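You operate a simulated robot arm through the tools that you are given. There is no shell and no other tool.

You are at the controls of a simulated robot arm. One attempt, no reset.

JOB
Plug the cleaner into the extension socket, suck up the spill, then switch both off.
Fine: plug in before the red switch goes on; stand the cleaner nozzle back. Set down upright: cleaner nozzle. What is to be rubbed or washed off counts as gone when no trace of it is left.

It is judged by the outcome, as a careful person would: the job done as asked, and still so three seconds after it is handed in. It fails if anything else is knocked over, pushed out of place, dropped, spilled or broken.

ROBOT AND FRAMES
A 7-joint arm with a two-finger parallel gripper, fixed in place. Base frame: the origin is at the foot of the arm, x ahead of it, y to its left, z up; the work surface is at about z = 1.045. Lengths are in m, angles in degrees, forces in N, time in s.
With the tool pointing down near the work surface it reaches from about 0.36 to 0.76 m from the base axis. Its first joint turns from -115.0 to 115.0 degrees. Payload 3.91 kg.
The tool frame sits at the grasp point between the pads (the TCP): z along the fingers, y along the line on which they close. The tips reach 0.03 m beyond it. The gripper opens to 0.11 m. The fingers are 0.02 m wide and 0.01 m thick; the gripper's body (0.048 by 0.112 m) begins 0.055 m behind the TCP.
Orientation is that of the tool frame in the base frame, as a unit quaternion [w, x, y, z]. With the fingers straight down and closing along the base's y, the tool's x points along the base's -x, its y along +y and its z along -z.

CONTROLS
- The arm moves only by the tool apply_moves. Its argument "increments" is a list of rows, each a list of 6 numbers: the shift along the tool's x, y, z in units of 150 mm (1.0 is 150 mm), then the turn, a rotation vector about the tool's x, y, z in units of 60 degrees (1.0 is 60 degrees). In form: [[x, y, z, ax, ay, az], ...]. A call has 1 to 20 rows; each row is the pose to reach, as a shift and turn from the pose commanded when the call began, along the tool's axes at that moment. "fingers" is the finger opening in m, from 0 to 0.11, set as the call begins (left out, the last holds). A call with a number of a shift or a turn outside -1 to 1 is refused whole. Rows are played at 5 a second. More than 0.05 m and 8.6 degrees between two rows, or a gripper value outside its range, and nothing of the call is played. Where a pose cannot be reached the arm comes as near as it can. A force on the tool above 90 N (or 10 N above the force at the start of the call, whichever is more), or a blocked arm, ends the call early, and 0.2 s more pass. The fingers move at their own pace (about 0.108 m/s each) and stop on an object; they squeeze with about 36 N. The grip force told is the motor's: it shows also when the fingers shut on nothing. Time passes only in rows, and 0.2 s behind the last, so rows that repeat a pose let the fingers close. The reply holds the time, the measured pose of the TCP, the force on the tool along the base axes, the opening and the grip force, in the units named above and with some noise, with the torque about the TCP (base axes, N m) and any sound that the robot's microphone picked up.
- Cameras (640 x 400 px; columns grow to the right, rows downward): "scene" is fixed at [0.2203, 0.6503, 1.8842]; the picture's right is [-0.99, -0.13, 0.00], its down [-0.11, 0.86, -0.50] and it looks along [0.06, -0.49, -0.87] (base axes); focal length 214 px, centre (320, 200). "wrist" rides on the gripper at [0.072, 0.017, -0.103] in the tool frame; the picture's right is [-0.23, 0.97, 0.00], its down [-0.76, -0.18, -0.62] and it looks along [-0.61, -0.14, 0.78] (tool axes); focal length 222 px, centre (320, 200).
- capture(camera): a new picture of that camera. It takes no simulated time.
- lift_body(by): slides the trunk up (or, below 0, down) by that many m; the arm rides with it, the base frame stays. It gives what a move gives, with no picture.
- measure_at(camera, pixels): for up to 12 pixels [column, row] of the newest picture of that camera ("zoom" is the newest enlarged one), the place [x, y, z] in the base frame of the surface seen there, good to about 0.002 m. It takes no simulated time.
- zoom(camera, box): a new picture of the part [left, top, right, bottom] of that camera's present view, enlarged. It takes no simulated time.
- sign_off(): hands the job in; it is judged then, once.

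Open the gripper and draw the arm clear of the work before you hand the job in, unless the task says otherwise.

The tools are called after "Request:" by a JSON object that holds its "name" and its "arguments". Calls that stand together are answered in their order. apply_moves: Moves the arm, as the interface text tells. Its arguments: {"type":"object","properties":{"increments":{"type":"array"},"fingers":{"type":"number"}},"required":["increments"]} The other tools are called the same way: lift_body (by) slides the trunk up or down; capture (camera) takes a picture; measure_at (camera, pixels) gives the place of the surface under pixels of a picture; zoom (camera, box) takes an enlarged picture of a part of a camera's view; sign_off () hands the job in.

At the start:

```text
time: 0.0
position: [0.3464, 0.2226, 1.5735]
tcp_rot: [0.0, 0.001, 1.0, 0.001]
contact_force: [0.4, -0.1, -1.3]
ft_torque: [0.02, -0.05, 0.0]
finger_gap: 0.1098
grasp_force: 0.2
trunk travel left (down, up): [-0.9, 0.09]
```

scene: 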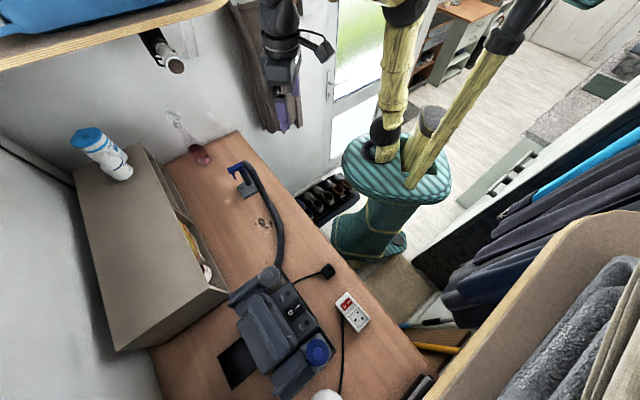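
wrist: 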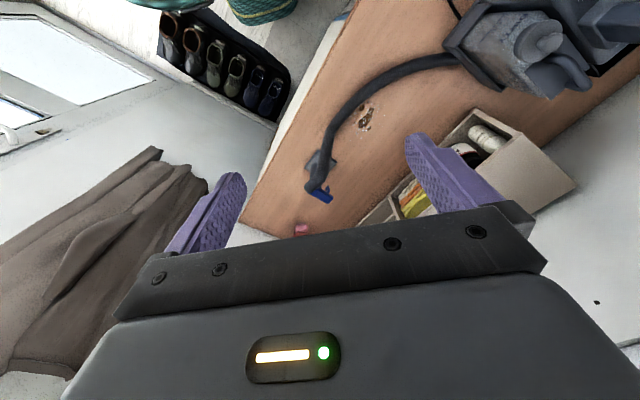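

The scene shows a cleaner (around px 280,330), a hose with blue nozzle end (235,170), a spill (262,222), a plug (327,270) and an extension socket (352,312). I'll zoom in on these for detail.

Request:
{"name": "zoom", "arguments": {"camera": "scene", "box": [220, 240, 380, 400]}}

Request:
{"name": "measure_at", "arguments": {"camera": "scene", "pixels": [[327, 270], [310, 275], [352, 312], [345, 300], [358, 322], [262, 222], [240, 170], [247, 188], [290, 310], [318, 350], [255, 355], [275, 230]]}}

```text
2.50 times, centred on (300, 320) of scene
```

zoom: 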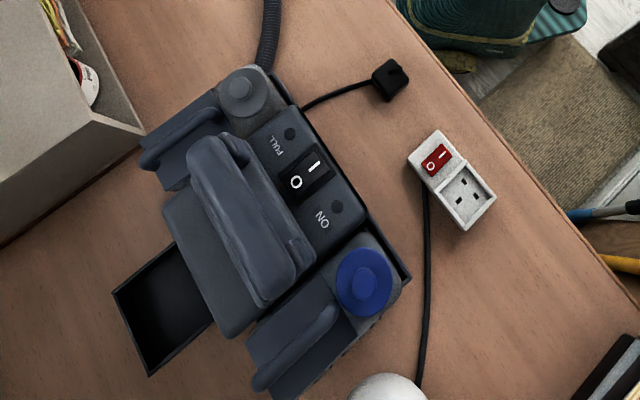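

```text
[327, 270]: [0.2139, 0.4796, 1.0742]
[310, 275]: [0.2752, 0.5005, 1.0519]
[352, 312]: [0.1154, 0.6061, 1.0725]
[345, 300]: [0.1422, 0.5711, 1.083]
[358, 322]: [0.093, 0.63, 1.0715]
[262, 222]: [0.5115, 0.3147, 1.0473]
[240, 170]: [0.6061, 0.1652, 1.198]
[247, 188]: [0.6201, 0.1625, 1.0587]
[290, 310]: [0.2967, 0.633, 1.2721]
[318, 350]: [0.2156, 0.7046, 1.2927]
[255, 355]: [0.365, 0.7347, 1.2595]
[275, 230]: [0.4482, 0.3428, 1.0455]
```

The zoom shows the plug at (390,80), the red rocker (437,158), the socket holes (465,195), and the cleaner's rocker (307,178). Next I zoom in on the nozzle with its stand and the spill.

Request:
{"name": "zoom", "arguments": {"camera": "scene", "box": [200, 140, 310, 250]}}

Request:
{"name": "zoom", "arguments": {"camera": "wrist", "box": [270, 40, 470, 240]}}

```text
3.64 times, centred on (255, 195) of scene
```

zoom: 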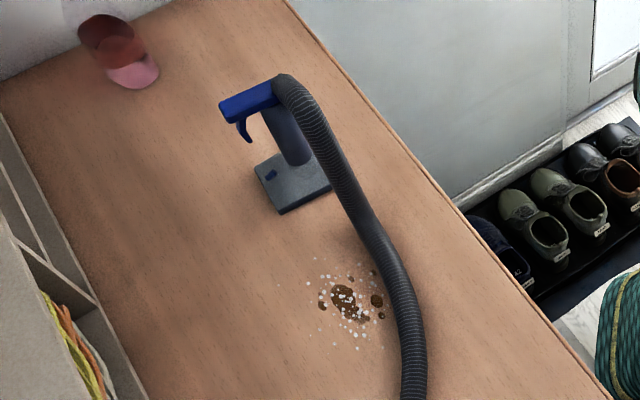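

```text
2.00 times, centred on (370, 140) of wrist
```

zoom: 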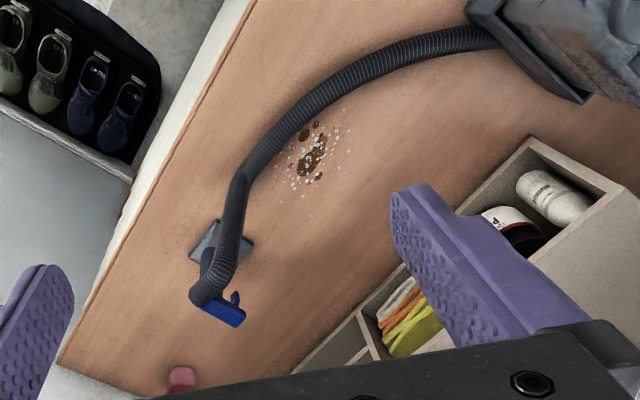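

The nozzle stands on a square foot with a blue handle on top; the spill lies about (345,300) in that zoom. I'll zoom tighter on plug and socket.

Request:
{"name": "zoom", "arguments": {"camera": "scene", "box": [300, 255, 380, 335]}}

Request:
{"name": "measure_at", "arguments": {"camera": "zoom", "pixels": [[180, 150], [220, 150], [195, 110], [215, 185], [235, 140], [215, 130], [310, 310], [350, 330], [360, 360], [320, 345], [400, 460], [440, 480]]}}

```text
5.00 times, centred on (340, 295) of scene
```

zoom: 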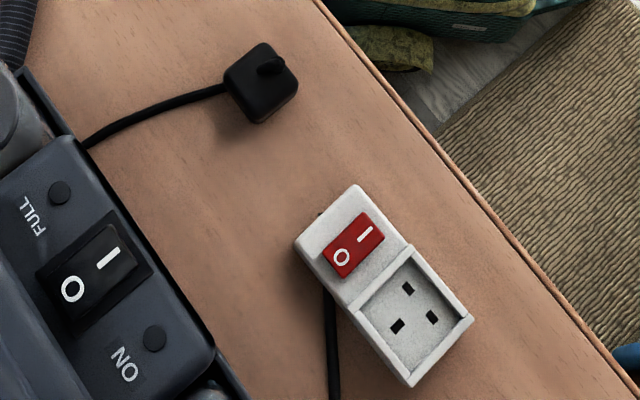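

```text
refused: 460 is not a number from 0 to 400
```

In this zoom the plug is at (262,82) with a knob at (272,65), rocker at (352,245), socket recess at (410,315). I'll measure these.

Request:
{"name": "measure_at", "arguments": {"camera": "zoom", "pixels": [[226, 82], [262, 46], [296, 78], [258, 120], [272, 62], [250, 80], [272, 68], [260, 105], [230, 95], [285, 95], [262, 70], [220, 90]]}}

Request:
{"name": "measure_at", "arguments": {"camera": "zoom", "pixels": [[357, 190], [300, 240], [345, 303], [408, 250], [468, 317], [408, 380], [340, 258], [365, 234], [420, 280], [410, 320], [380, 310], [410, 350]]}}

Request:
{"name": "measure_at", "arguments": {"camera": "zoom", "pixels": [[407, 289], [432, 317], [397, 326], [330, 270], [352, 280], [380, 235], [355, 215], [72, 289], [108, 257], [60, 193], [154, 337], [330, 340]]}}

```text
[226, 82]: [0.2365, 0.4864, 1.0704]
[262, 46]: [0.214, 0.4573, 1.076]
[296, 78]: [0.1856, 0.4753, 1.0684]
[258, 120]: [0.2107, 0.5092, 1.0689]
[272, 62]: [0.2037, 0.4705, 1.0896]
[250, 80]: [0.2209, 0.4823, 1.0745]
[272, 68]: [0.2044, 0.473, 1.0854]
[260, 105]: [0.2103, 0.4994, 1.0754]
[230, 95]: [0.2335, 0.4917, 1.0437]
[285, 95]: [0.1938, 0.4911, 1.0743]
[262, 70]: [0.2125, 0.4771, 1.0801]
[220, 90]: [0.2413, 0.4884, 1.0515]
```

```text
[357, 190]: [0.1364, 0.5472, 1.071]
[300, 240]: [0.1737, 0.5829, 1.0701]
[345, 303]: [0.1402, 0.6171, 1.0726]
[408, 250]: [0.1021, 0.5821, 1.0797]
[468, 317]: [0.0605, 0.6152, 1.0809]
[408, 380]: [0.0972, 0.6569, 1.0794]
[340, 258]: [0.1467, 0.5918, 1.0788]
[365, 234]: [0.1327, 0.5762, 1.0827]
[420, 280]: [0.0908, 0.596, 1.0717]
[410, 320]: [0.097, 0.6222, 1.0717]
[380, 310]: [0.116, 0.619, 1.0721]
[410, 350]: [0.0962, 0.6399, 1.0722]
```

```text
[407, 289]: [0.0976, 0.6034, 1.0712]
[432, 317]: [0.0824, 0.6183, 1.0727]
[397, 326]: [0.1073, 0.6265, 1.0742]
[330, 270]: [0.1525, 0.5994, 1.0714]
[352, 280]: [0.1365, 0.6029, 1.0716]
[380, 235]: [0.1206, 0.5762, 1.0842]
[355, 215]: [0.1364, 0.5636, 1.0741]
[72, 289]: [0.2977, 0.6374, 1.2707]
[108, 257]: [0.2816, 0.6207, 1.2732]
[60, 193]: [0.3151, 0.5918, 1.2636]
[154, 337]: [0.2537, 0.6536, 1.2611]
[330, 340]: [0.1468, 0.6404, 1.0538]
```

The socket's slots are at (407,289), (432,317), (397,326) in the zoom: the pair lies along the block's long axis, with the earth slot towards +x+y. Before moving, I measure nearby obstacles on the right side and the cleaner's edges.

Request:
{"name": "measure_at", "arguments": {"camera": "scene", "pixels": [[500, 270], [470, 310], [560, 290], [425, 322], [430, 345], [540, 180], [420, 388], [325, 395], [395, 175], [440, 390], [610, 230], [390, 290]]}}

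Request:
{"name": "measure_at", "arguments": {"camera": "scene", "pixels": [[240, 272], [270, 268], [285, 290], [330, 345], [230, 365], [275, 385], [185, 215], [120, 170], [200, 155], [160, 45], [320, 175], [85, 35]]}}

```text
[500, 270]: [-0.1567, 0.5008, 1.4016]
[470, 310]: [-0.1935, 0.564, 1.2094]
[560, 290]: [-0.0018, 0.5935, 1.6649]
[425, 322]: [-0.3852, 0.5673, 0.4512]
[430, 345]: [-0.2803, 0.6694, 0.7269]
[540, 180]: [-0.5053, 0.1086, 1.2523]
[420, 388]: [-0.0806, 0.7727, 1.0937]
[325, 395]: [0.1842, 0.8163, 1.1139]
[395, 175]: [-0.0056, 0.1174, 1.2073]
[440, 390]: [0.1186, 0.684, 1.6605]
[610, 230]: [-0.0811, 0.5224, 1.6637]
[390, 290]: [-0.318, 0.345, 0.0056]
```

```text
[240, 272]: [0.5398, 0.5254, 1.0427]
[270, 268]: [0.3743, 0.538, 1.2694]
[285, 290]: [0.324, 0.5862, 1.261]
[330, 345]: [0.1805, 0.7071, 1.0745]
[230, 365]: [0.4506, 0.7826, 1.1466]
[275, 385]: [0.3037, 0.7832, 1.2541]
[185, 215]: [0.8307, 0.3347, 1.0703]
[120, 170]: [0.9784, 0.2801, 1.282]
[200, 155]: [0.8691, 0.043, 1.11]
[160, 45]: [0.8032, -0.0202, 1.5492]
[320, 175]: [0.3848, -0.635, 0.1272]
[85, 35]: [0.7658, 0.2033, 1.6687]
```

Nothing stands in the way between here and the plug; shelves are at z≈1.66 and coats at x≈-0.16. I move down and over towards the plug while yawing so that the wrist camera looks outward.

Request:
{"name": "apply_moves", "arguments": {"increments": [[0.2, 0.128, 0.2, 0, 0, -0.1], [0.4, 0.256, 0.4, 0, 0, -0.2], [0.6, 0.384, 0.6, 0, 0, -0.3], [0.8, 0.512, 0.8, 0, 0, -0.4], [1.0, 0.64, 1.0, 0, 0, -0.5]], "fingers": 0.11}}

```text
time: 1.2
position: [0.1948, 0.3201, 1.4229]
tcp_rot: [0.0, -0.259, 0.966, -0.001]
contact_force: [0.4, 0.7, -0.1]
ft_torque: [-0.02, 0.03, 0.02]
finger_gap: 0.11
grasp_force: 0.1
trunk travel left (down, up): [-0.9, 0.09]
```

The yaw and shift went as planned. I continue to the viewing pose above the plug/socket.

Request:
{"name": "apply_moves", "arguments": {"increments": [[0.111, 0.2, 0.2, 0, 0, -0.1], [0.223, 0.4, 0.4, 0, 0, -0.2], [0.334, 0.6, 0.6, 0, 0, -0.3], [0.446, 0.8, 0.8, 0, 0, -0.4], [0.557, 1.0, 1.0, 0, 0, -0.5]]}}

Request:
{"name": "capture", "arguments": {"camera": "wrist"}}

```text
time: 2.4
position: [0.0461, 0.408, 1.2733]
tcp_rot: [0.0, -0.501, 0.865, 0.001]
contact_force: [0.5, 0.9, 0.0]
ft_torque: [-0.02, -0.03, 0.01]
finger_gap: 0.1098
grasp_force: 0.1
trunk travel left (down, up): [-0.9, 0.09]
```

```text
taken
```

wrist: 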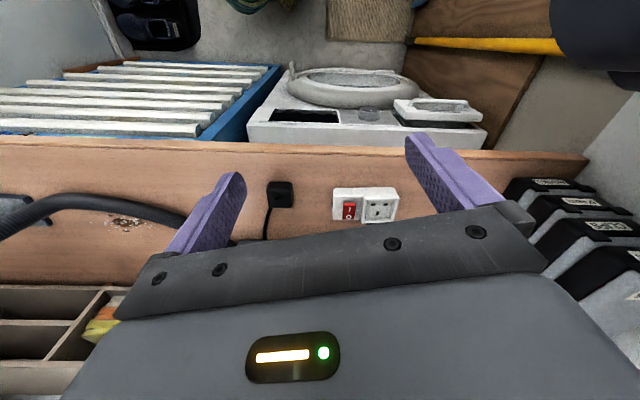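

The wrist picture (upside-down mounted) shows the plug at (280,195) and socket at (365,205). I zoom in on them.

Request:
{"name": "zoom", "arguments": {"camera": "wrist", "box": [250, 160, 410, 260]}}

Request:
{"name": "measure_at", "arguments": {"camera": "wrist", "pixels": [[280, 195], [272, 190], [290, 190], [270, 205], [290, 205], [350, 210], [380, 205], [395, 195], [336, 205], [250, 230], [500, 175], [560, 160]]}}

```text
4.00 times, centred on (330, 210) of wrist
```

zoom: 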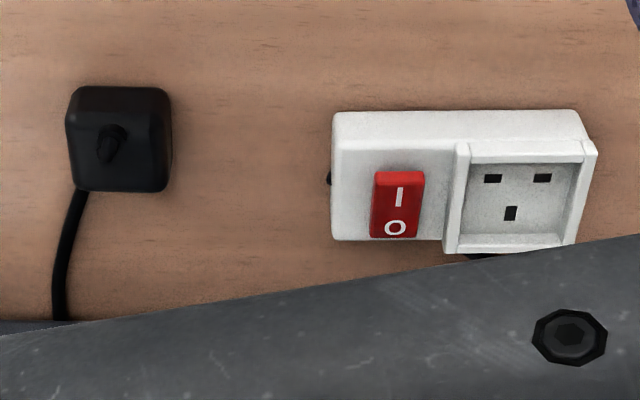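

```text
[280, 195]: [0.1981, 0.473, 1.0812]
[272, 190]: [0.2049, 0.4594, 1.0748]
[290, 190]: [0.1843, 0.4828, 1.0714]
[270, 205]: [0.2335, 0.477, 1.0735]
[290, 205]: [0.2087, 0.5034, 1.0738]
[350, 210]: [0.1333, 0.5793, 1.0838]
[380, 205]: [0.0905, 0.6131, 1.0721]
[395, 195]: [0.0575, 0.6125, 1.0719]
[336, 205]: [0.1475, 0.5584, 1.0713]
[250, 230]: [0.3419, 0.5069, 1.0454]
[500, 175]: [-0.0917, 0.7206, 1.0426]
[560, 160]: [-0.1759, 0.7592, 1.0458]
```

The socket's earth slot is on the outward side, and the plug shows a peg on its top. I zoom closer to judge the plug's shape and whether its pins are beneath.

Request:
{"name": "zoom", "arguments": {"camera": "wrist", "box": [260, 175, 308, 215]}}

Request:
{"name": "zoom", "arguments": {"camera": "scene", "box": [308, 255, 348, 285]}}

```text
10.00 times, centred on (284, 195) of wrist
```

zoom: 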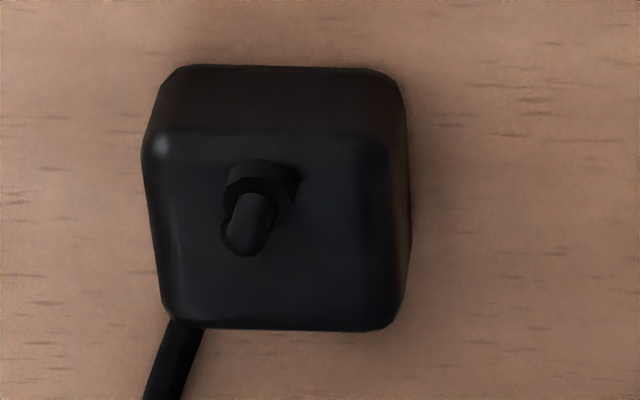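

```text
13.33 times, centred on (328, 270) of scene
```

zoom: 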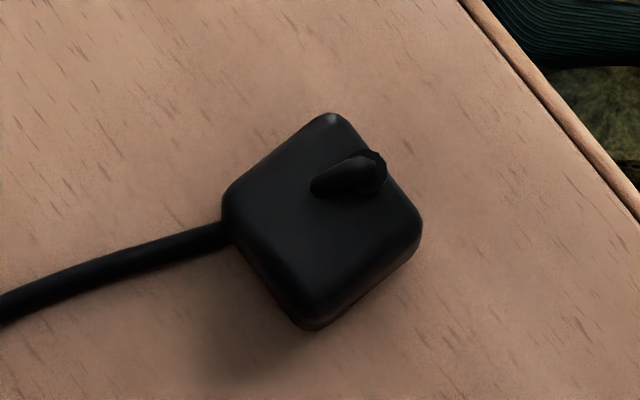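

The plug is a ~37 mm block with a peg on top, and the cable leaves near its lower left corner. I re-zoom the wrist view to measure plug and socket edges precisely.

Request:
{"name": "zoom", "arguments": {"camera": "wrist", "box": [250, 160, 410, 260]}}

Request:
{"name": "measure_at", "arguments": {"camera": "zoom", "pixels": [[75, 130], [78, 180], [160, 185], [165, 130], [120, 185], [120, 120], [70, 155], [168, 155], [110, 150], [105, 130], [75, 200], [120, 92]]}}

Request:
{"name": "measure_at", "arguments": {"camera": "zoom", "pixels": [[492, 178], [542, 178], [511, 213], [462, 150], [590, 150], [450, 245], [570, 240], [337, 150], [335, 230], [398, 185], [395, 228], [515, 160]]}}

```text
4.00 times, centred on (330, 210) of wrist
```

zoom: 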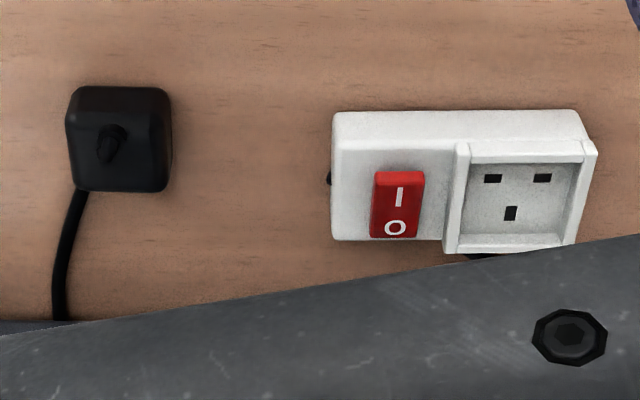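

```text
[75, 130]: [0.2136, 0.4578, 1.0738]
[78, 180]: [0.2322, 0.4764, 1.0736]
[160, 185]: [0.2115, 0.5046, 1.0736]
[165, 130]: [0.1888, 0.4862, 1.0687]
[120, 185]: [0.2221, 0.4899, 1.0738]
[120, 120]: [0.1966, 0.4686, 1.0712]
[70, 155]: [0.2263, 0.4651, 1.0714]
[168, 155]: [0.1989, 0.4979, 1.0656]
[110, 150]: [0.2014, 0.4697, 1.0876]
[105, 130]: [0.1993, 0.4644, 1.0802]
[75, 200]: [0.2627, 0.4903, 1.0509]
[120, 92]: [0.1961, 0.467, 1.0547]
```

```text
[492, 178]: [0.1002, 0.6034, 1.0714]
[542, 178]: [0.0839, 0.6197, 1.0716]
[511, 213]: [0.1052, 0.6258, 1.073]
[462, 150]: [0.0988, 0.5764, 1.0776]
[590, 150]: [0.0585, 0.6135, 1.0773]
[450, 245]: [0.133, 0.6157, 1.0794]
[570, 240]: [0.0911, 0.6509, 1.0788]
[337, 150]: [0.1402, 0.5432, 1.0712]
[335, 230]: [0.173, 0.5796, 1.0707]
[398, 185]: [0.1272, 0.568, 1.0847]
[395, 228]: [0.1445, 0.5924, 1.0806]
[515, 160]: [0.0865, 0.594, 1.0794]
```

I check whether the plug's body touches the table or stands on pins by measuring down its base-facing side.

Request:
{"name": "zoom", "arguments": {"camera": "wrist", "box": [260, 175, 308, 215]}}

Request:
{"name": "measure_at", "arguments": {"camera": "zoom", "pixels": [[280, 50], [280, 60], [280, 66], [280, 72], [280, 80], [280, 100], [280, 120], [280, 140], [395, 200], [405, 200], [412, 200], [420, 200]]}}

Request:
{"name": "measure_at", "arguments": {"camera": "zoom", "pixels": [[245, 200], [245, 230], [245, 250], [262, 175], [285, 185], [230, 250], [170, 390], [190, 335], [160, 180], [380, 180], [175, 300], [380, 310]]}}

```text
10.00 times, centred on (284, 195) of wrist
```

zoom: 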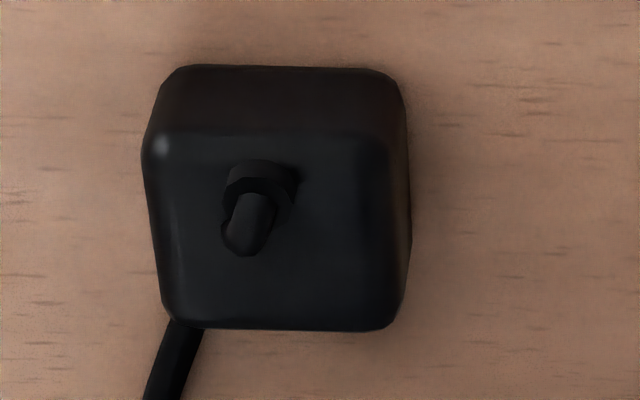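

```text
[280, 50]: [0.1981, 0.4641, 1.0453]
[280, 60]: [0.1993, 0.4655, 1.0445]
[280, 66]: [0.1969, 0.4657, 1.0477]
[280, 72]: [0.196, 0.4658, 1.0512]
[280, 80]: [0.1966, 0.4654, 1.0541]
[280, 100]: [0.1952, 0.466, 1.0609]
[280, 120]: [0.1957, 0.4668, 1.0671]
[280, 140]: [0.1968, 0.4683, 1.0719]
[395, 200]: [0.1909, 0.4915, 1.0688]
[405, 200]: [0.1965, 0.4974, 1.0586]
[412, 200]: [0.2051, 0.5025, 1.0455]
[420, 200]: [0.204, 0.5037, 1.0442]
```

```text
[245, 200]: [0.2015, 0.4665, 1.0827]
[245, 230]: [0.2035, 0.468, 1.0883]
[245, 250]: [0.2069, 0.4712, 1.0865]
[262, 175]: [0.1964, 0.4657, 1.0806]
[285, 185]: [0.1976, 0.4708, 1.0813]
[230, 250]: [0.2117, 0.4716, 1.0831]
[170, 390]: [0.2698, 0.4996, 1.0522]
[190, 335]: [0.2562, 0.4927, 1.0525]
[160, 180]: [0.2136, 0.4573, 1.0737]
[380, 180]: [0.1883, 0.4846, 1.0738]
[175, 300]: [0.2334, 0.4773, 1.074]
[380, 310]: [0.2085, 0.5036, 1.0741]
```

The plug body rests on the table (z 1.0455–1.074), about 42 mm square, centred near (0.211, 0.481), with its edges at about 136°. I move above it with the fingers aligned to close on its sides.

Request:
{"name": "apply_moves", "arguments": {"increments": [[-0.194, -0.142, 0.164, 0, 0, 0.047], [-0.388, -0.284, 0.328, 0, 0, 0.093], [-0.583, -0.425, 0.492, 0, 0, 0.14], [-0.777, -0.567, 0.656, 0, 0, 0.187], [-0.971, -0.709, 0.82, 0, 0, 0.2333]]}}

Request:
{"name": "capture", "arguments": {"camera": "wrist"}}

Request:
{"name": "capture", "arguments": {"camera": "scene"}}

```text
time: 3.6
position: [0.2148, 0.481, 1.1547]
tcp_rot: [0.0, -0.39, 0.921, 0.001]
contact_force: [1.1, 0.0, 0.0]
ft_torque: [-0.05, 0.03, -0.01]
finger_gap: 0.1103
grasp_force: 0.1
trunk travel left (down, up): [-0.9, 0.09]
```

```text
taken
```

wrist: 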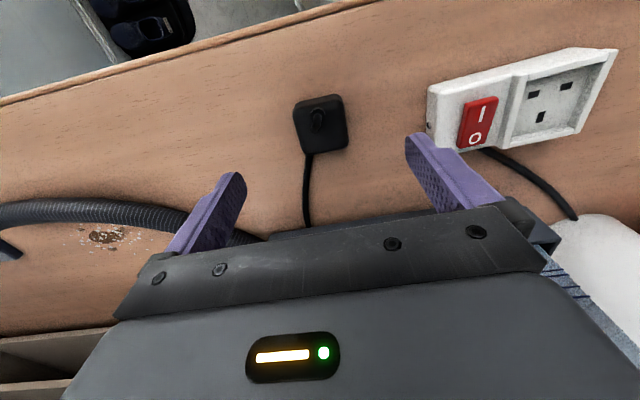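

```text
taken
```

scene: 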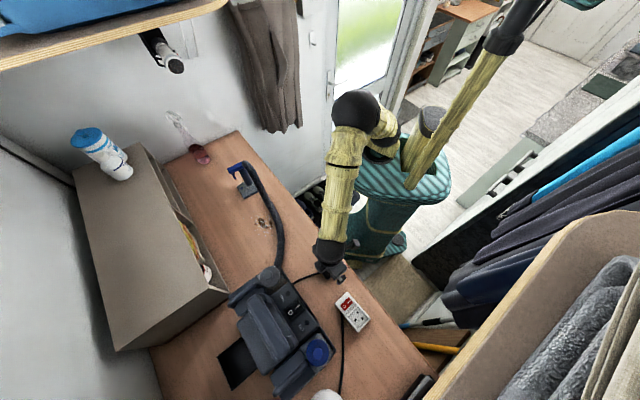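

The plug is at (320,125) in the wrist view, roughly below the fingers. I zoom in to measure plug and socket more exactly from here.

Request:
{"name": "zoom", "arguments": {"camera": "wrist", "box": [280, 85, 360, 165]}}

Request:
{"name": "measure_at", "arguments": {"camera": "wrist", "pixels": [[296, 110], [305, 150], [345, 142], [338, 100], [320, 125], [295, 105], [340, 97], [345, 125], [300, 132], [322, 118], [316, 126], [308, 160]]}}

Request:
{"name": "measure_at", "arguments": {"camera": "wrist", "pixels": [[534, 94], [566, 86], [541, 117], [430, 95], [437, 150], [505, 147], [527, 80], [610, 55], [575, 128], [500, 100], [470, 140], [490, 108]]}}

```text
5.00 times, centred on (320, 125) of wrist
```

zoom: 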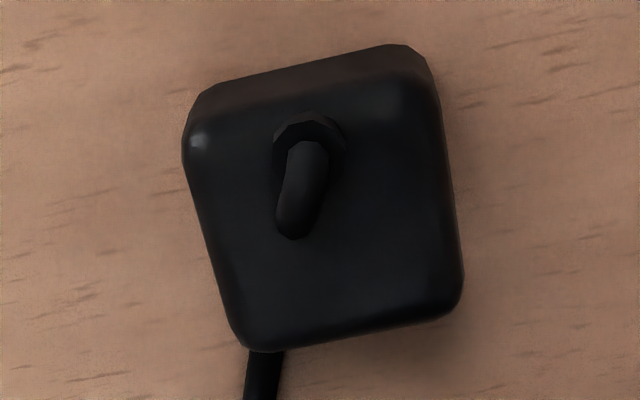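

```text
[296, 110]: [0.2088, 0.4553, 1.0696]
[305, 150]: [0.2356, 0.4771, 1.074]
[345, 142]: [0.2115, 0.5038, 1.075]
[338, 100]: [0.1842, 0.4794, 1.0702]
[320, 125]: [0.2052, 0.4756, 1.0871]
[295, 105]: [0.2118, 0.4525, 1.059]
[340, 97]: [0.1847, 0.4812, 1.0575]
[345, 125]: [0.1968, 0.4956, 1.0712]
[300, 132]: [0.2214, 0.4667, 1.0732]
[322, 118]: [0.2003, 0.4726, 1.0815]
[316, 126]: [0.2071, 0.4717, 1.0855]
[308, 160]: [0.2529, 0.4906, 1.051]
```

```text
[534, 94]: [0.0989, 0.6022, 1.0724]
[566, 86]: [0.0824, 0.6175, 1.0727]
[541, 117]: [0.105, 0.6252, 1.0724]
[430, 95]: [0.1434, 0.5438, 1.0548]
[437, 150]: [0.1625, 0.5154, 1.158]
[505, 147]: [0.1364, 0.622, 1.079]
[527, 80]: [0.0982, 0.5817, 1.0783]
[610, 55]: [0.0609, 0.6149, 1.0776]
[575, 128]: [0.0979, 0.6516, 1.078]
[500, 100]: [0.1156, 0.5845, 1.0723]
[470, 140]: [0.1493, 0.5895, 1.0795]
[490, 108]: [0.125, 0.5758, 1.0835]
```

From these readings the plug is centred at about (0.2108, 0.4808) and aligned with the tool within a degree. I descend part way with a small sideways correction and dwell to get a settled reading.

Request:
{"name": "apply_moves", "arguments": {"increments": [[0.014, 0.019, 0.133, 0, 0, 0], [0.014, 0.019, 0.267, 0, 0, 0], [0.014, 0.019, 0.267, 0, 0, 0], [0.014, 0.019, 0.267, 0, 0, 0]]}}

Request:
{"name": "capture", "arguments": {"camera": "wrist"}}

```text
time: 4.6
position: [0.2103, 0.48, 1.1121]
tcp_rot: [0.001, -0.391, 0.921, 0.002]
contact_force: [0.6, -0.1, -0.3]
ft_torque: [-0.02, 0.01, 0.03]
finger_gap: 0.1098
grasp_force: 0.0
trunk travel left (down, up): [-0.9, 0.09]
```

```text
taken
```

wrist: 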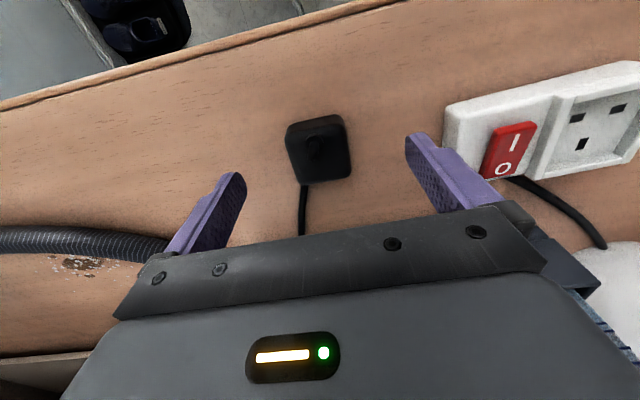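

The plug sits between the fingers (320,150). I descend the last 22 mm to put the tips about 12 mm above the plug's underside.

Request:
{"name": "apply_moves", "arguments": {"increments": [[0, 0, 0.075, 0, 0, 0], [0, 0, 0.15, 0, 0, 0], [0, 0, 0.15, 0, 0, 0]]}}

Request:
{"name": "capture", "arguments": {"camera": "wrist"}}

```text
time: 5.4
position: [0.2097, 0.4799, 1.0897]
tcp_rot: [0.0, -0.391, 0.92, 0.001]
contact_force: [-0.4, 0.7, -0.2]
ft_torque: [-0.03, 0.01, -0.03]
finger_gap: 0.1101
grasp_force: 0.0
trunk travel left (down, up): [-0.9, 0.09]
```

```text
taken
```

wrist: 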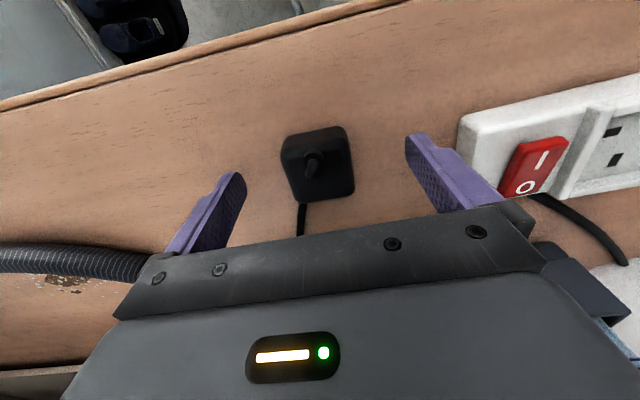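

The plug at (318,163) lies midway between the finger tips (240,178) and (408,137). I close the fingers on it.

Request:
{"name": "apply_moves", "arguments": {"increments": [[0, 0, 0, 0, 0, 0], [0, 0, 0, 0, 0, 0], [0, 0, 0, 0, 0, 0], [0, 0, 0, 0, 0, 0]], "fingers": 0.02}}

Request:
{"name": "capture", "arguments": {"camera": "wrist"}}

```text
time: 6.4
position: [0.21, 0.4793, 1.0899]
tcp_rot: [0.0, -0.39, 0.921, 0.001]
contact_force: [0.0, -0.2, -0.9]
ft_torque: [0.0, 0.01, 0.0]
finger_gap: 0.0427
grasp_force: 35.7
trunk travel left (down, up): [-0.9, 0.09]
```

```text
taken
```

wrist: 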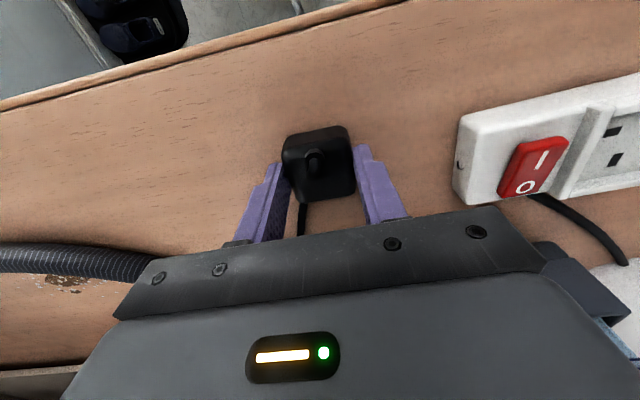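

The fingers hold the plug (gap 0.0427 m, 35.7 N). I lift it 60 mm and look.

Request:
{"name": "apply_moves", "arguments": {"increments": [[0, 0, -0.13, 0, 0, 0], [0, 0, -0.27, 0, 0, 0], [0, 0, -0.4, 0, 0, 0], [0, 0, -0.4, 0, 0, 0]]}}

Request:
{"name": "capture", "arguments": {"camera": "wrist"}}

Request:
{"name": "zoom", "arguments": {"camera": "scene", "box": [290, 230, 370, 330]}}

```text
time: 7.4
position: [0.212, 0.4806, 1.1495]
tcp_rot: [0.001, -0.39, 0.921, 0.002]
contact_force: [0.4, 0.0, 0.1]
ft_torque: [0.02, 0.02, 0.0]
finger_gap: 0.0428
grasp_force: 36.1
trunk travel left (down, up): [-0.9, 0.09]
```

```text
taken
```

wrist: 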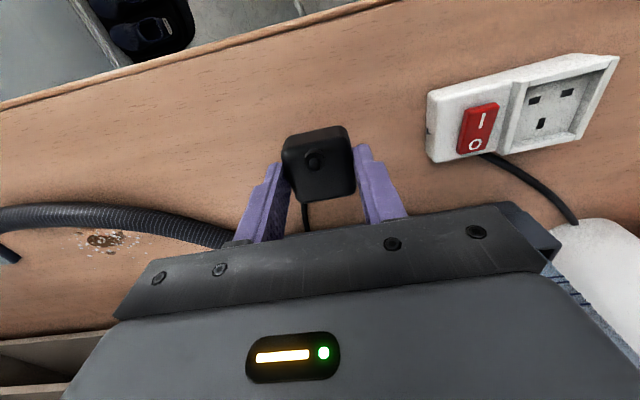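

```text
4.00 times, centred on (330, 280) of scene
```

zoom: 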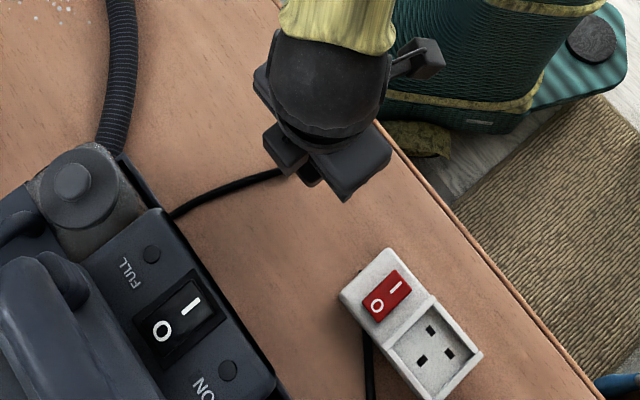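

The plug is lifted; the peg is the cable boot on top. I zoom in to see whether pins show beneath the plug (near row 125).

Request:
{"name": "zoom", "arguments": {"camera": "wrist", "box": [270, 100, 370, 220]}}

Request:
{"name": "zoom", "arguments": {"camera": "scene", "box": [310, 250, 350, 290]}}

```text
3.33 times, centred on (320, 160) of wrist
```

zoom: 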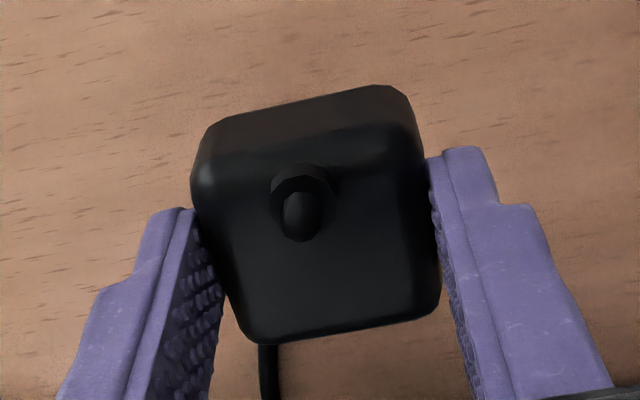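

```text
10.00 times, centred on (330, 270) of scene
```

zoom: 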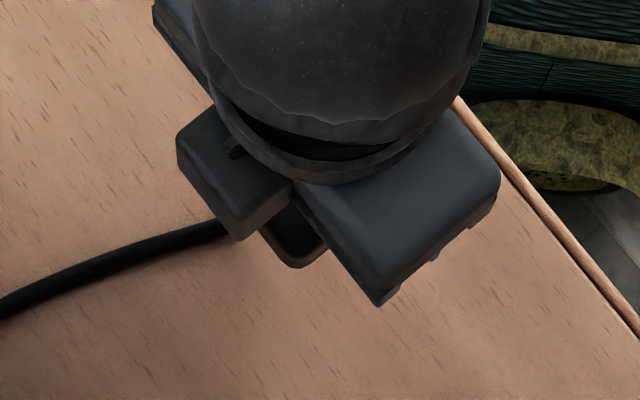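

No pins are visible, so I rely on the boot being on the base-facing side, opposite the socket's earth slot, meaning the plug is already oriented right. I measure the plug's position relative to the tool, and the slots again.

Request:
{"name": "zoom", "arguments": {"camera": "wrist", "box": [270, 100, 370, 220]}}

Request:
{"name": "measure_at", "arguments": {"camera": "zoom", "pixels": [[300, 110], [300, 130], [310, 103], [380, 92], [220, 125], [340, 330], [335, 322], [260, 335], [415, 312], [205, 180], [415, 150], [300, 260]]}}

Request:
{"name": "measure_at", "arguments": {"camera": "wrist", "pixels": [[534, 101], [567, 93], [541, 124], [527, 87], [608, 64], [575, 136], [506, 152], [480, 115], [476, 145], [545, 105], [555, 120], [520, 120]]}}

```text
3.33 times, centred on (320, 160) of wrist
```

zoom: 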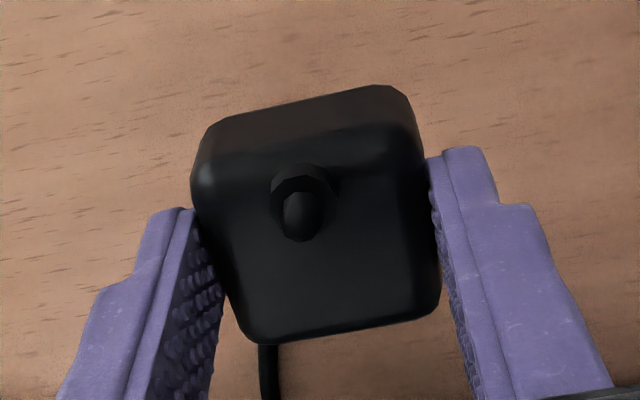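

```text
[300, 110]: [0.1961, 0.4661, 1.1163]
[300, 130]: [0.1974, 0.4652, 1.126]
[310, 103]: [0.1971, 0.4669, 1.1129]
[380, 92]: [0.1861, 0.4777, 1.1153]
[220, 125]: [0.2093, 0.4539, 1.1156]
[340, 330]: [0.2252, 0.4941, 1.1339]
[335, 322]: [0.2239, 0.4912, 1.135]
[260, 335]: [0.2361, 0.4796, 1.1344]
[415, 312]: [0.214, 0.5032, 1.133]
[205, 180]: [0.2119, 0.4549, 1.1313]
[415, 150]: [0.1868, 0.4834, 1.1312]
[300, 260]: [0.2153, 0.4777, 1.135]
```

```text
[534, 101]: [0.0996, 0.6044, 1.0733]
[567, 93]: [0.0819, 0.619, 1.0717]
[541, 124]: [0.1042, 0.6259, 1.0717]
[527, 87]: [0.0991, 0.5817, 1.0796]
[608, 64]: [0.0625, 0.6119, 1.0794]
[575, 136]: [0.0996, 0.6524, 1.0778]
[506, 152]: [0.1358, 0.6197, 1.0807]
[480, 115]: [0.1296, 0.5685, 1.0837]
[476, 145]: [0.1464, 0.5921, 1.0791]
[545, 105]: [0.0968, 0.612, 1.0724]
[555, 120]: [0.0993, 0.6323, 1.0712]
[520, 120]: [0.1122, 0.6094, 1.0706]
```

Plug and tool are centred on each other within about 1 mm; the socket centre averages to (0.0986, 0.6180) and is turned about 2.4° further. I carry the plug over the socket at this height in two steps, first half now.

Request:
{"name": "apply_moves", "arguments": {"increments": [[-0.024, 0.196, 0, 0, 0, -0.013], [-0.047, 0.391, 0, 0, 0, -0.027], [-0.07, 0.587, 0, 0, 0, -0.04], [-0.07, 0.587, 0, 0, 0, -0.04]]}}

Request:
{"name": "capture", "arguments": {"camera": "wrist"}}

Request:
{"name": "capture", "arguments": {"camera": "scene"}}

```text
time: 8.4
position: [0.1556, 0.5469, 1.1478]
tcp_rot: [0.0, -0.41, 0.912, 0.0]
contact_force: [0.1, -0.1, -0.8]
ft_torque: [0.04, 0.04, 0.04]
finger_gap: 0.0434
grasp_force: 36.6
trunk travel left (down, up): [-0.9, 0.09]
```

```text
taken
```

wrist: 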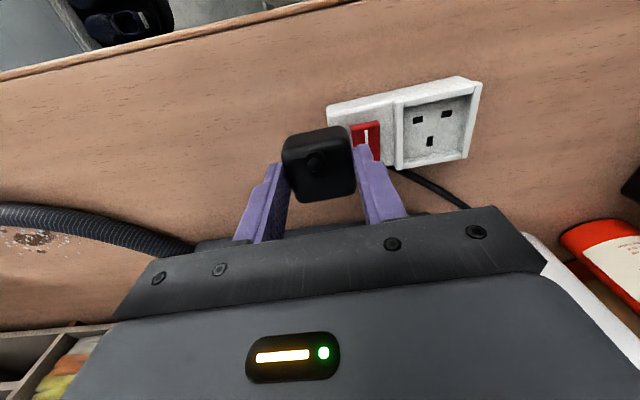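

```text
taken
```

scene: 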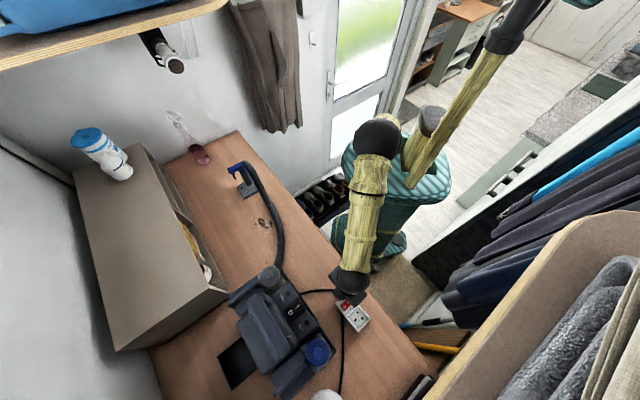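

The socket is clearly visible beside the held plug. I zoom in and measure the recess edges from this closer view.

Request:
{"name": "zoom", "arguments": {"camera": "wrist", "box": [320, 65, 500, 178]}}

Request:
{"name": "measure_at", "arguments": {"camera": "zoom", "pixels": [[330, 192], [433, 167], [369, 267], [270, 110], [570, 60], [280, 360], [500, 325], [300, 170], [510, 130], [300, 330], [490, 300], [400, 150]]}}

```text
3.54 times, centred on (410, 122) of wrist
```

zoom: 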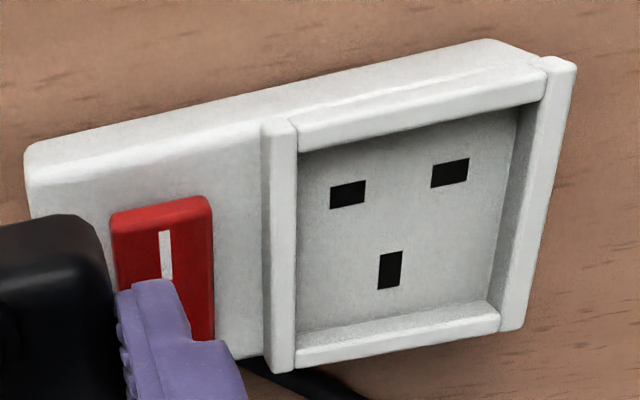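

```text
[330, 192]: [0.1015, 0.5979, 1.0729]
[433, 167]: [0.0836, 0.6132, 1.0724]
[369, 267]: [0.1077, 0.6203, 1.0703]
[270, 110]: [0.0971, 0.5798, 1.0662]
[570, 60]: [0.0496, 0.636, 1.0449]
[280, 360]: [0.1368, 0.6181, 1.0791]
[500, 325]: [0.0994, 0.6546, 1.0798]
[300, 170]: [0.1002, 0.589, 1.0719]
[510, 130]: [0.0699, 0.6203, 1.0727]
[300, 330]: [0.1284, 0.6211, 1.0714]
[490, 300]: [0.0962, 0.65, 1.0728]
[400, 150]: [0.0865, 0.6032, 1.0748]
```

The recess is framed by four bars; inner corners near (300,155), (520,108), (490,302), (298,338). I measure slot centres and inner edges here for a better fix.

Request:
{"name": "measure_at", "arguments": {"camera": "zoom", "pixels": [[348, 195], [450, 173], [390, 270], [348, 195], [450, 173], [390, 270], [299, 240], [505, 200], [410, 125], [400, 315], [299, 300], [512, 160]]}}

Request:
{"name": "measure_at", "arguments": {"camera": "zoom", "pixels": [[280, 125], [280, 365], [555, 65], [515, 325], [300, 135], [545, 85], [297, 360], [498, 325], [420, 345], [425, 85], [30, 150], [300, 65]]}}

```text
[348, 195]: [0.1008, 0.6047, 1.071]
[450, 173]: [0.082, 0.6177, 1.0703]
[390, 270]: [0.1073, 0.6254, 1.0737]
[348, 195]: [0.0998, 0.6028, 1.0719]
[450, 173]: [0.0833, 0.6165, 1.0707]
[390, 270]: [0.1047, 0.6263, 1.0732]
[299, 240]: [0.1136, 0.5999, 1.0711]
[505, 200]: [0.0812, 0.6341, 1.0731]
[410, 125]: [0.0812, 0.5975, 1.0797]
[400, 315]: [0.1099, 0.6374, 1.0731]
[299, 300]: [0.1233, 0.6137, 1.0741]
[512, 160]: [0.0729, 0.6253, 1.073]
```

```text
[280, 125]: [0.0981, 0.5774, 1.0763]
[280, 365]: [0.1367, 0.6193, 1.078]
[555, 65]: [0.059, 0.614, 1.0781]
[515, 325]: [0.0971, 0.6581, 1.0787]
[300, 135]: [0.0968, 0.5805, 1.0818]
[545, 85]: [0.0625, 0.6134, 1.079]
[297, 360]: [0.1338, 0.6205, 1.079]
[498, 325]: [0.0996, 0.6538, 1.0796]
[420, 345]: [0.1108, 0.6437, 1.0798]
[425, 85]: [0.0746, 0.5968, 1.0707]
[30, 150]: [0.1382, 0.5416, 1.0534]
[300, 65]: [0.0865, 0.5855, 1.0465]
```

The fix is now socket centre (0.0980, 0.6180), orientation about 47–48°, inner recess about 46×48 mm for the 43 mm plug. I move the plug above it, staying at this height.

Request:
{"name": "apply_moves", "arguments": {"increments": [[-0.032, 0.198, 0, 0, 0, 0], [-0.064, 0.397, 0, 0, 0, 0], [-0.095, 0.595, 0, 0, 0, 0], [-0.095, 0.595, 0, 0, 0, 0], [-0.095, 0.595, 0, 0, 0, 0]]}}

Request:
{"name": "capture", "arguments": {"camera": "wrist"}}

Request:
{"name": "capture", "arguments": {"camera": "scene"}}

```text
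time: 9.6
position: [0.0983, 0.6172, 1.1476]
tcp_rot: [0.0, -0.41, 0.912, 0.0]
contact_force: [0.8, 0.3, -1.3]
ft_torque: [0.01, -0.02, 0.0]
finger_gap: 0.0429
grasp_force: 35.6
trunk travel left (down, up): [-0.9, 0.09]
```

```text
taken
```

wrist: 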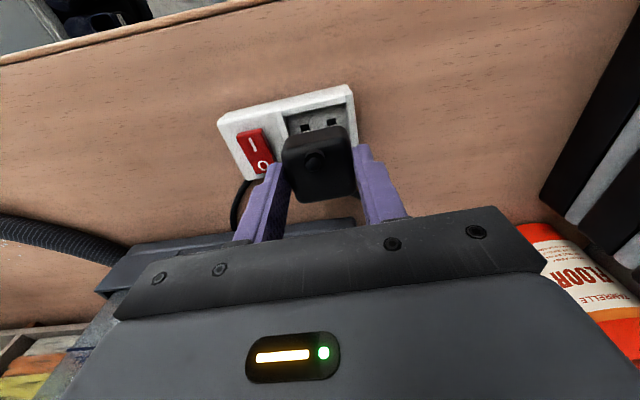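

```text
taken
```

scene: 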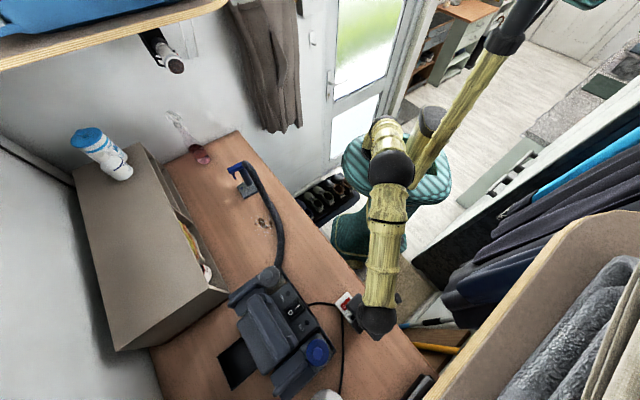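

The plug hovers over the socket with two slots visible above it at (305,127) and (335,120). I lower it to just above the rim (about 8 mm clearance) and check alignment.

Request:
{"name": "apply_moves", "arguments": {"increments": [[0, 0, 0.06, 0, 0, 0], [0, 0, 0.117, 0, 0, 0], [0, 0, 0.117, 0, 0, 0]]}}

Request:
{"name": "zoom", "arguments": {"camera": "wrist", "box": [210, 70, 410, 220]}}

```text
time: 10.4
position: [0.0974, 0.6177, 1.1307]
tcp_rot: [0.0, -0.41, 0.912, 0.0]
contact_force: [-0.7, -0.6, -0.6]
ft_torque: [-0.01, -0.02, 0.0]
finger_gap: 0.0428
grasp_force: 36.1
trunk travel left (down, up): [-0.9, 0.09]
```

```text
2.67 times, centred on (310, 145) of wrist
```

zoom: 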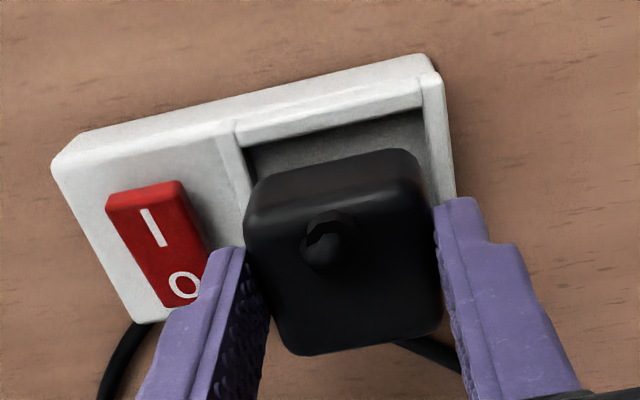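

I measure the plug's lower back edge against the recess's inner edges in this zoom.

Request:
{"name": "measure_at", "arguments": {"camera": "zoom", "pixels": [[265, 182], [400, 152], [330, 168], [255, 190], [412, 155], [330, 180], [250, 170], [424, 130], [330, 128], [240, 150], [432, 95], [330, 150]]}}

Request:
{"name": "measure_at", "arguments": {"camera": "zoom", "pixels": [[265, 182], [400, 152], [330, 168], [255, 190], [412, 155], [250, 215], [422, 180], [250, 170], [424, 130], [245, 200], [440, 160], [300, 345]]}}

```text
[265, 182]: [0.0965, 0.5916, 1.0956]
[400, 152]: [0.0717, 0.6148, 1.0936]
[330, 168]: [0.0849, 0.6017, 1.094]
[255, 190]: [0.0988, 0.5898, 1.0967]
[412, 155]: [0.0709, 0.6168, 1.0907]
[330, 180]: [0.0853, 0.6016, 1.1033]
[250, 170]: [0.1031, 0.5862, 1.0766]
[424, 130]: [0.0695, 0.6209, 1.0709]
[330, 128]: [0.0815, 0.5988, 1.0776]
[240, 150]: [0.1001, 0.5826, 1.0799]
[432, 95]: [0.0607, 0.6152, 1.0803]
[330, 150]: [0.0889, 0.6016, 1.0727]
```

```text
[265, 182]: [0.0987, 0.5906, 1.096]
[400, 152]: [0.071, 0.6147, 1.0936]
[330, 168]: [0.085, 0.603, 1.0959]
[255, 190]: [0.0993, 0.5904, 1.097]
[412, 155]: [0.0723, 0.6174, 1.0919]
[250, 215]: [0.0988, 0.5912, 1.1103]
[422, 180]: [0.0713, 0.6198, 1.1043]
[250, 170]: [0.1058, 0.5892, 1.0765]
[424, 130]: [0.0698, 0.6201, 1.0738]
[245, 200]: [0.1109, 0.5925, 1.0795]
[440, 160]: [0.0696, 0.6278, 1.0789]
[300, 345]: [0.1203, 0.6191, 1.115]
```

Plug edges (e 0.326–0.3685) sit centred between the recess walls (0.325–0.371) and the yaw agrees within 1°. I nudge it 1 mm back and lower slowly into the recess.

Request:
{"name": "apply_moves", "arguments": {"increments": [[0.007, 0, 0.02, 0, 0, 0], [0.007, 0, 0.04, 0, 0, 0], [0.007, 0, 0.06, 0, 0, 0], [0.007, 0, 0.08, 0, 0, 0], [0.007, 0, 0.08, 0, 0, 0]]}}

Request:
{"name": "zoom", "arguments": {"camera": "wrist", "box": [210, 70, 410, 220]}}

```text
time: 11.6
position: [0.0971, 0.617, 1.1187]
tcp_rot: [0.001, -0.41, 0.912, 0.001]
contact_force: [-0.6, 1.1, -0.8]
ft_torque: [0.0, -0.02, 0.02]
finger_gap: 0.0433
grasp_force: 36.1
trunk travel left (down, up): [-0.9, 0.09]
```

```text
2.67 times, centred on (310, 145) of wrist
```

zoom: 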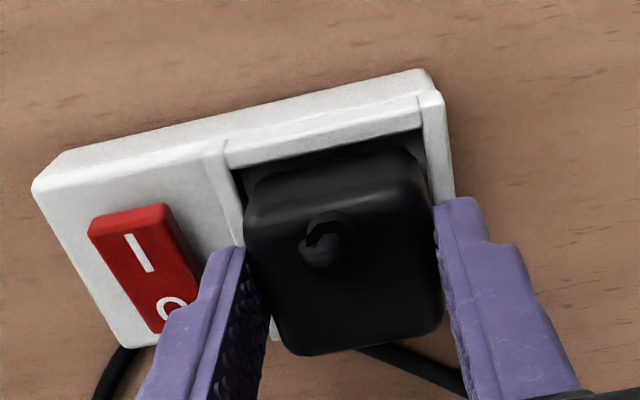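

The plug is entering the recess with no contact force. I continue down in small steps until it seats.

Request:
{"name": "apply_moves", "arguments": {"increments": [[0, 0, 0.013, 0, 0, 0], [0, 0, 0.027, 0, 0, 0], [0, 0, 0.04, 0, 0, 0], [0, 0, 0.04, 0, 0, 0]]}}

Request:
{"name": "zoom", "arguments": {"camera": "wrist", "box": [210, 70, 410, 220]}}

```text
time: 12.6
position: [0.097, 0.6176, 1.1165]
tcp_rot: [0.002, -0.41, 0.912, 0.003]
contact_force: [-1.6, -8.6, 31.2]
ft_torque: [-0.56, 0.22, -0.09]
finger_gap: 0.0429
grasp_force: 36.7
trunk travel left (down, up): [-0.9, 0.09]
heard: snap
```

```text
2.67 times, centred on (310, 145) of wrist
```

zoom: 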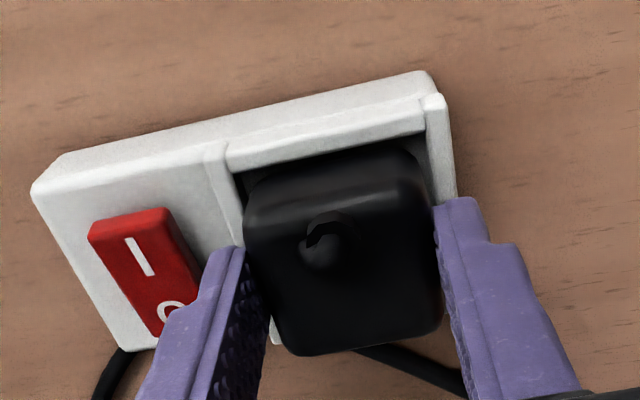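

A snap was heard with 31 N at the bottom: the plug has seated. I release by opening the fingers a little, without moving.

Request:
{"name": "apply_moves", "arguments": {"increments": [[0, 0, 0, 0, 0, 0], [0, 0, 0, 0, 0, 0], [0, 0, 0, 0, 0, 0]], "fingers": 0.056}}

Request:
{"name": "capture", "arguments": {"camera": "wrist"}}

```text
time: 13.4
position: [0.0957, 0.6179, 1.1127]
tcp_rot: [0.001, -0.41, 0.912, 0.001]
contact_force: [-0.1, 0.6, 0.5]
ft_torque: [0.03, -0.02, -0.04]
finger_gap: 0.0559
grasp_force: 0.0
trunk travel left (down, up): [-0.9, 0.09]
```

```text
taken
```

wrist: 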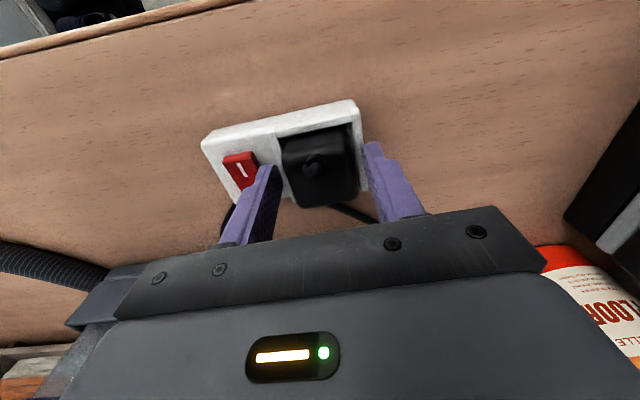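

Released with no residual force. I raise the arm straight up 90 mm and look at the plug in the socket.

Request:
{"name": "apply_moves", "arguments": {"increments": [[0, 0, -0.2, 0, 0, 0], [0, 0, -0.4, 0, 0, 0], [0, 0, -0.6, 0, 0, 0], [0, 0, -0.6, 0, 0, 0]]}}

Request:
{"name": "capture", "arguments": {"camera": "wrist"}}

Request:
{"name": "zoom", "arguments": {"camera": "wrist", "box": [200, 70, 400, 195]}}

```text
time: 14.4
position: [0.0978, 0.6166, 1.2025]
tcp_rot: [0.0, -0.41, 0.912, 0.0]
contact_force: [-0.2, 0.4, 0.4]
ft_torque: [-0.06, 0.02, 0.0]
finger_gap: 0.0559
grasp_force: 0.0
trunk travel left (down, up): [-0.9, 0.09]
```

```text
taken
```

wrist: 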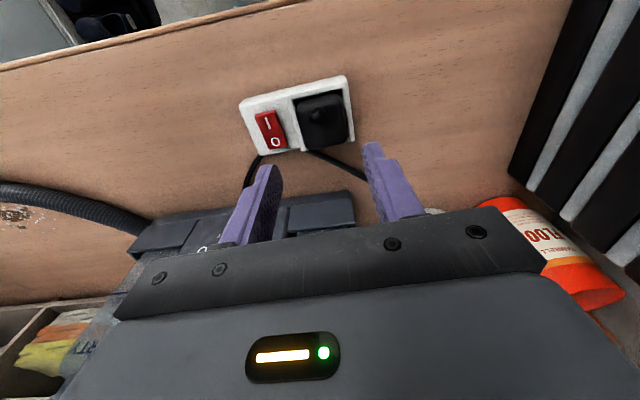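

```text
3.20 times, centred on (300, 132) of wrist
```

zoom: 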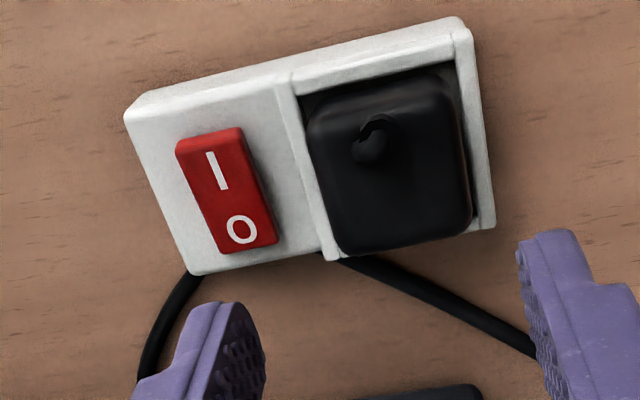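

The plug is fully seated in the recess and the red rocker shows I towards the base side (217,170), O outward (242,230). I measure the rocker's surface to see which half is raised.

Request:
{"name": "measure_at", "arguments": {"camera": "zoom", "pixels": [[210, 138], [215, 165], [225, 190], [236, 215], [243, 232], [250, 245], [185, 150], [235, 135], [225, 250], [270, 240], [228, 195], [390, 180]]}}

Request:
{"name": "measure_at", "arguments": {"camera": "zoom", "pixels": [[210, 138], [215, 165], [225, 190], [236, 215], [243, 232], [250, 245], [185, 150], [235, 135], [225, 250], [270, 240], [228, 195], [390, 180]]}}

```text
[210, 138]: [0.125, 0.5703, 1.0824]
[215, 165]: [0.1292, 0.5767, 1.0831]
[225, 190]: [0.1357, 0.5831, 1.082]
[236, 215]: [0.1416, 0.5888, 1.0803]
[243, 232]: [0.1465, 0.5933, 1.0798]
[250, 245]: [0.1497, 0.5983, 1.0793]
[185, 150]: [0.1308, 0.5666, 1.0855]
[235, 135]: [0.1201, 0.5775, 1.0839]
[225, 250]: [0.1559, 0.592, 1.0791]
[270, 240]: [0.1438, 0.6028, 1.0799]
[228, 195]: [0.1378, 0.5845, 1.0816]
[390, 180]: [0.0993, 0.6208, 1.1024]
```

```text
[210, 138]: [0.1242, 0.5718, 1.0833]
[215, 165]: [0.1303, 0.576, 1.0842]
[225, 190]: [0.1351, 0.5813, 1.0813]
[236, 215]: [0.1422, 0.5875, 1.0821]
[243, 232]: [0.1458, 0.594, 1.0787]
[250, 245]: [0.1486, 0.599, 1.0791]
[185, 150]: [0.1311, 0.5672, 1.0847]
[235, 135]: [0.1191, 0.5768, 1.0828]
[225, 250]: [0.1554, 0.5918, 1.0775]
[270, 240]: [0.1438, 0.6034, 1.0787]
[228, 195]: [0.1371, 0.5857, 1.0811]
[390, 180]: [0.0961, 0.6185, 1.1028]
```

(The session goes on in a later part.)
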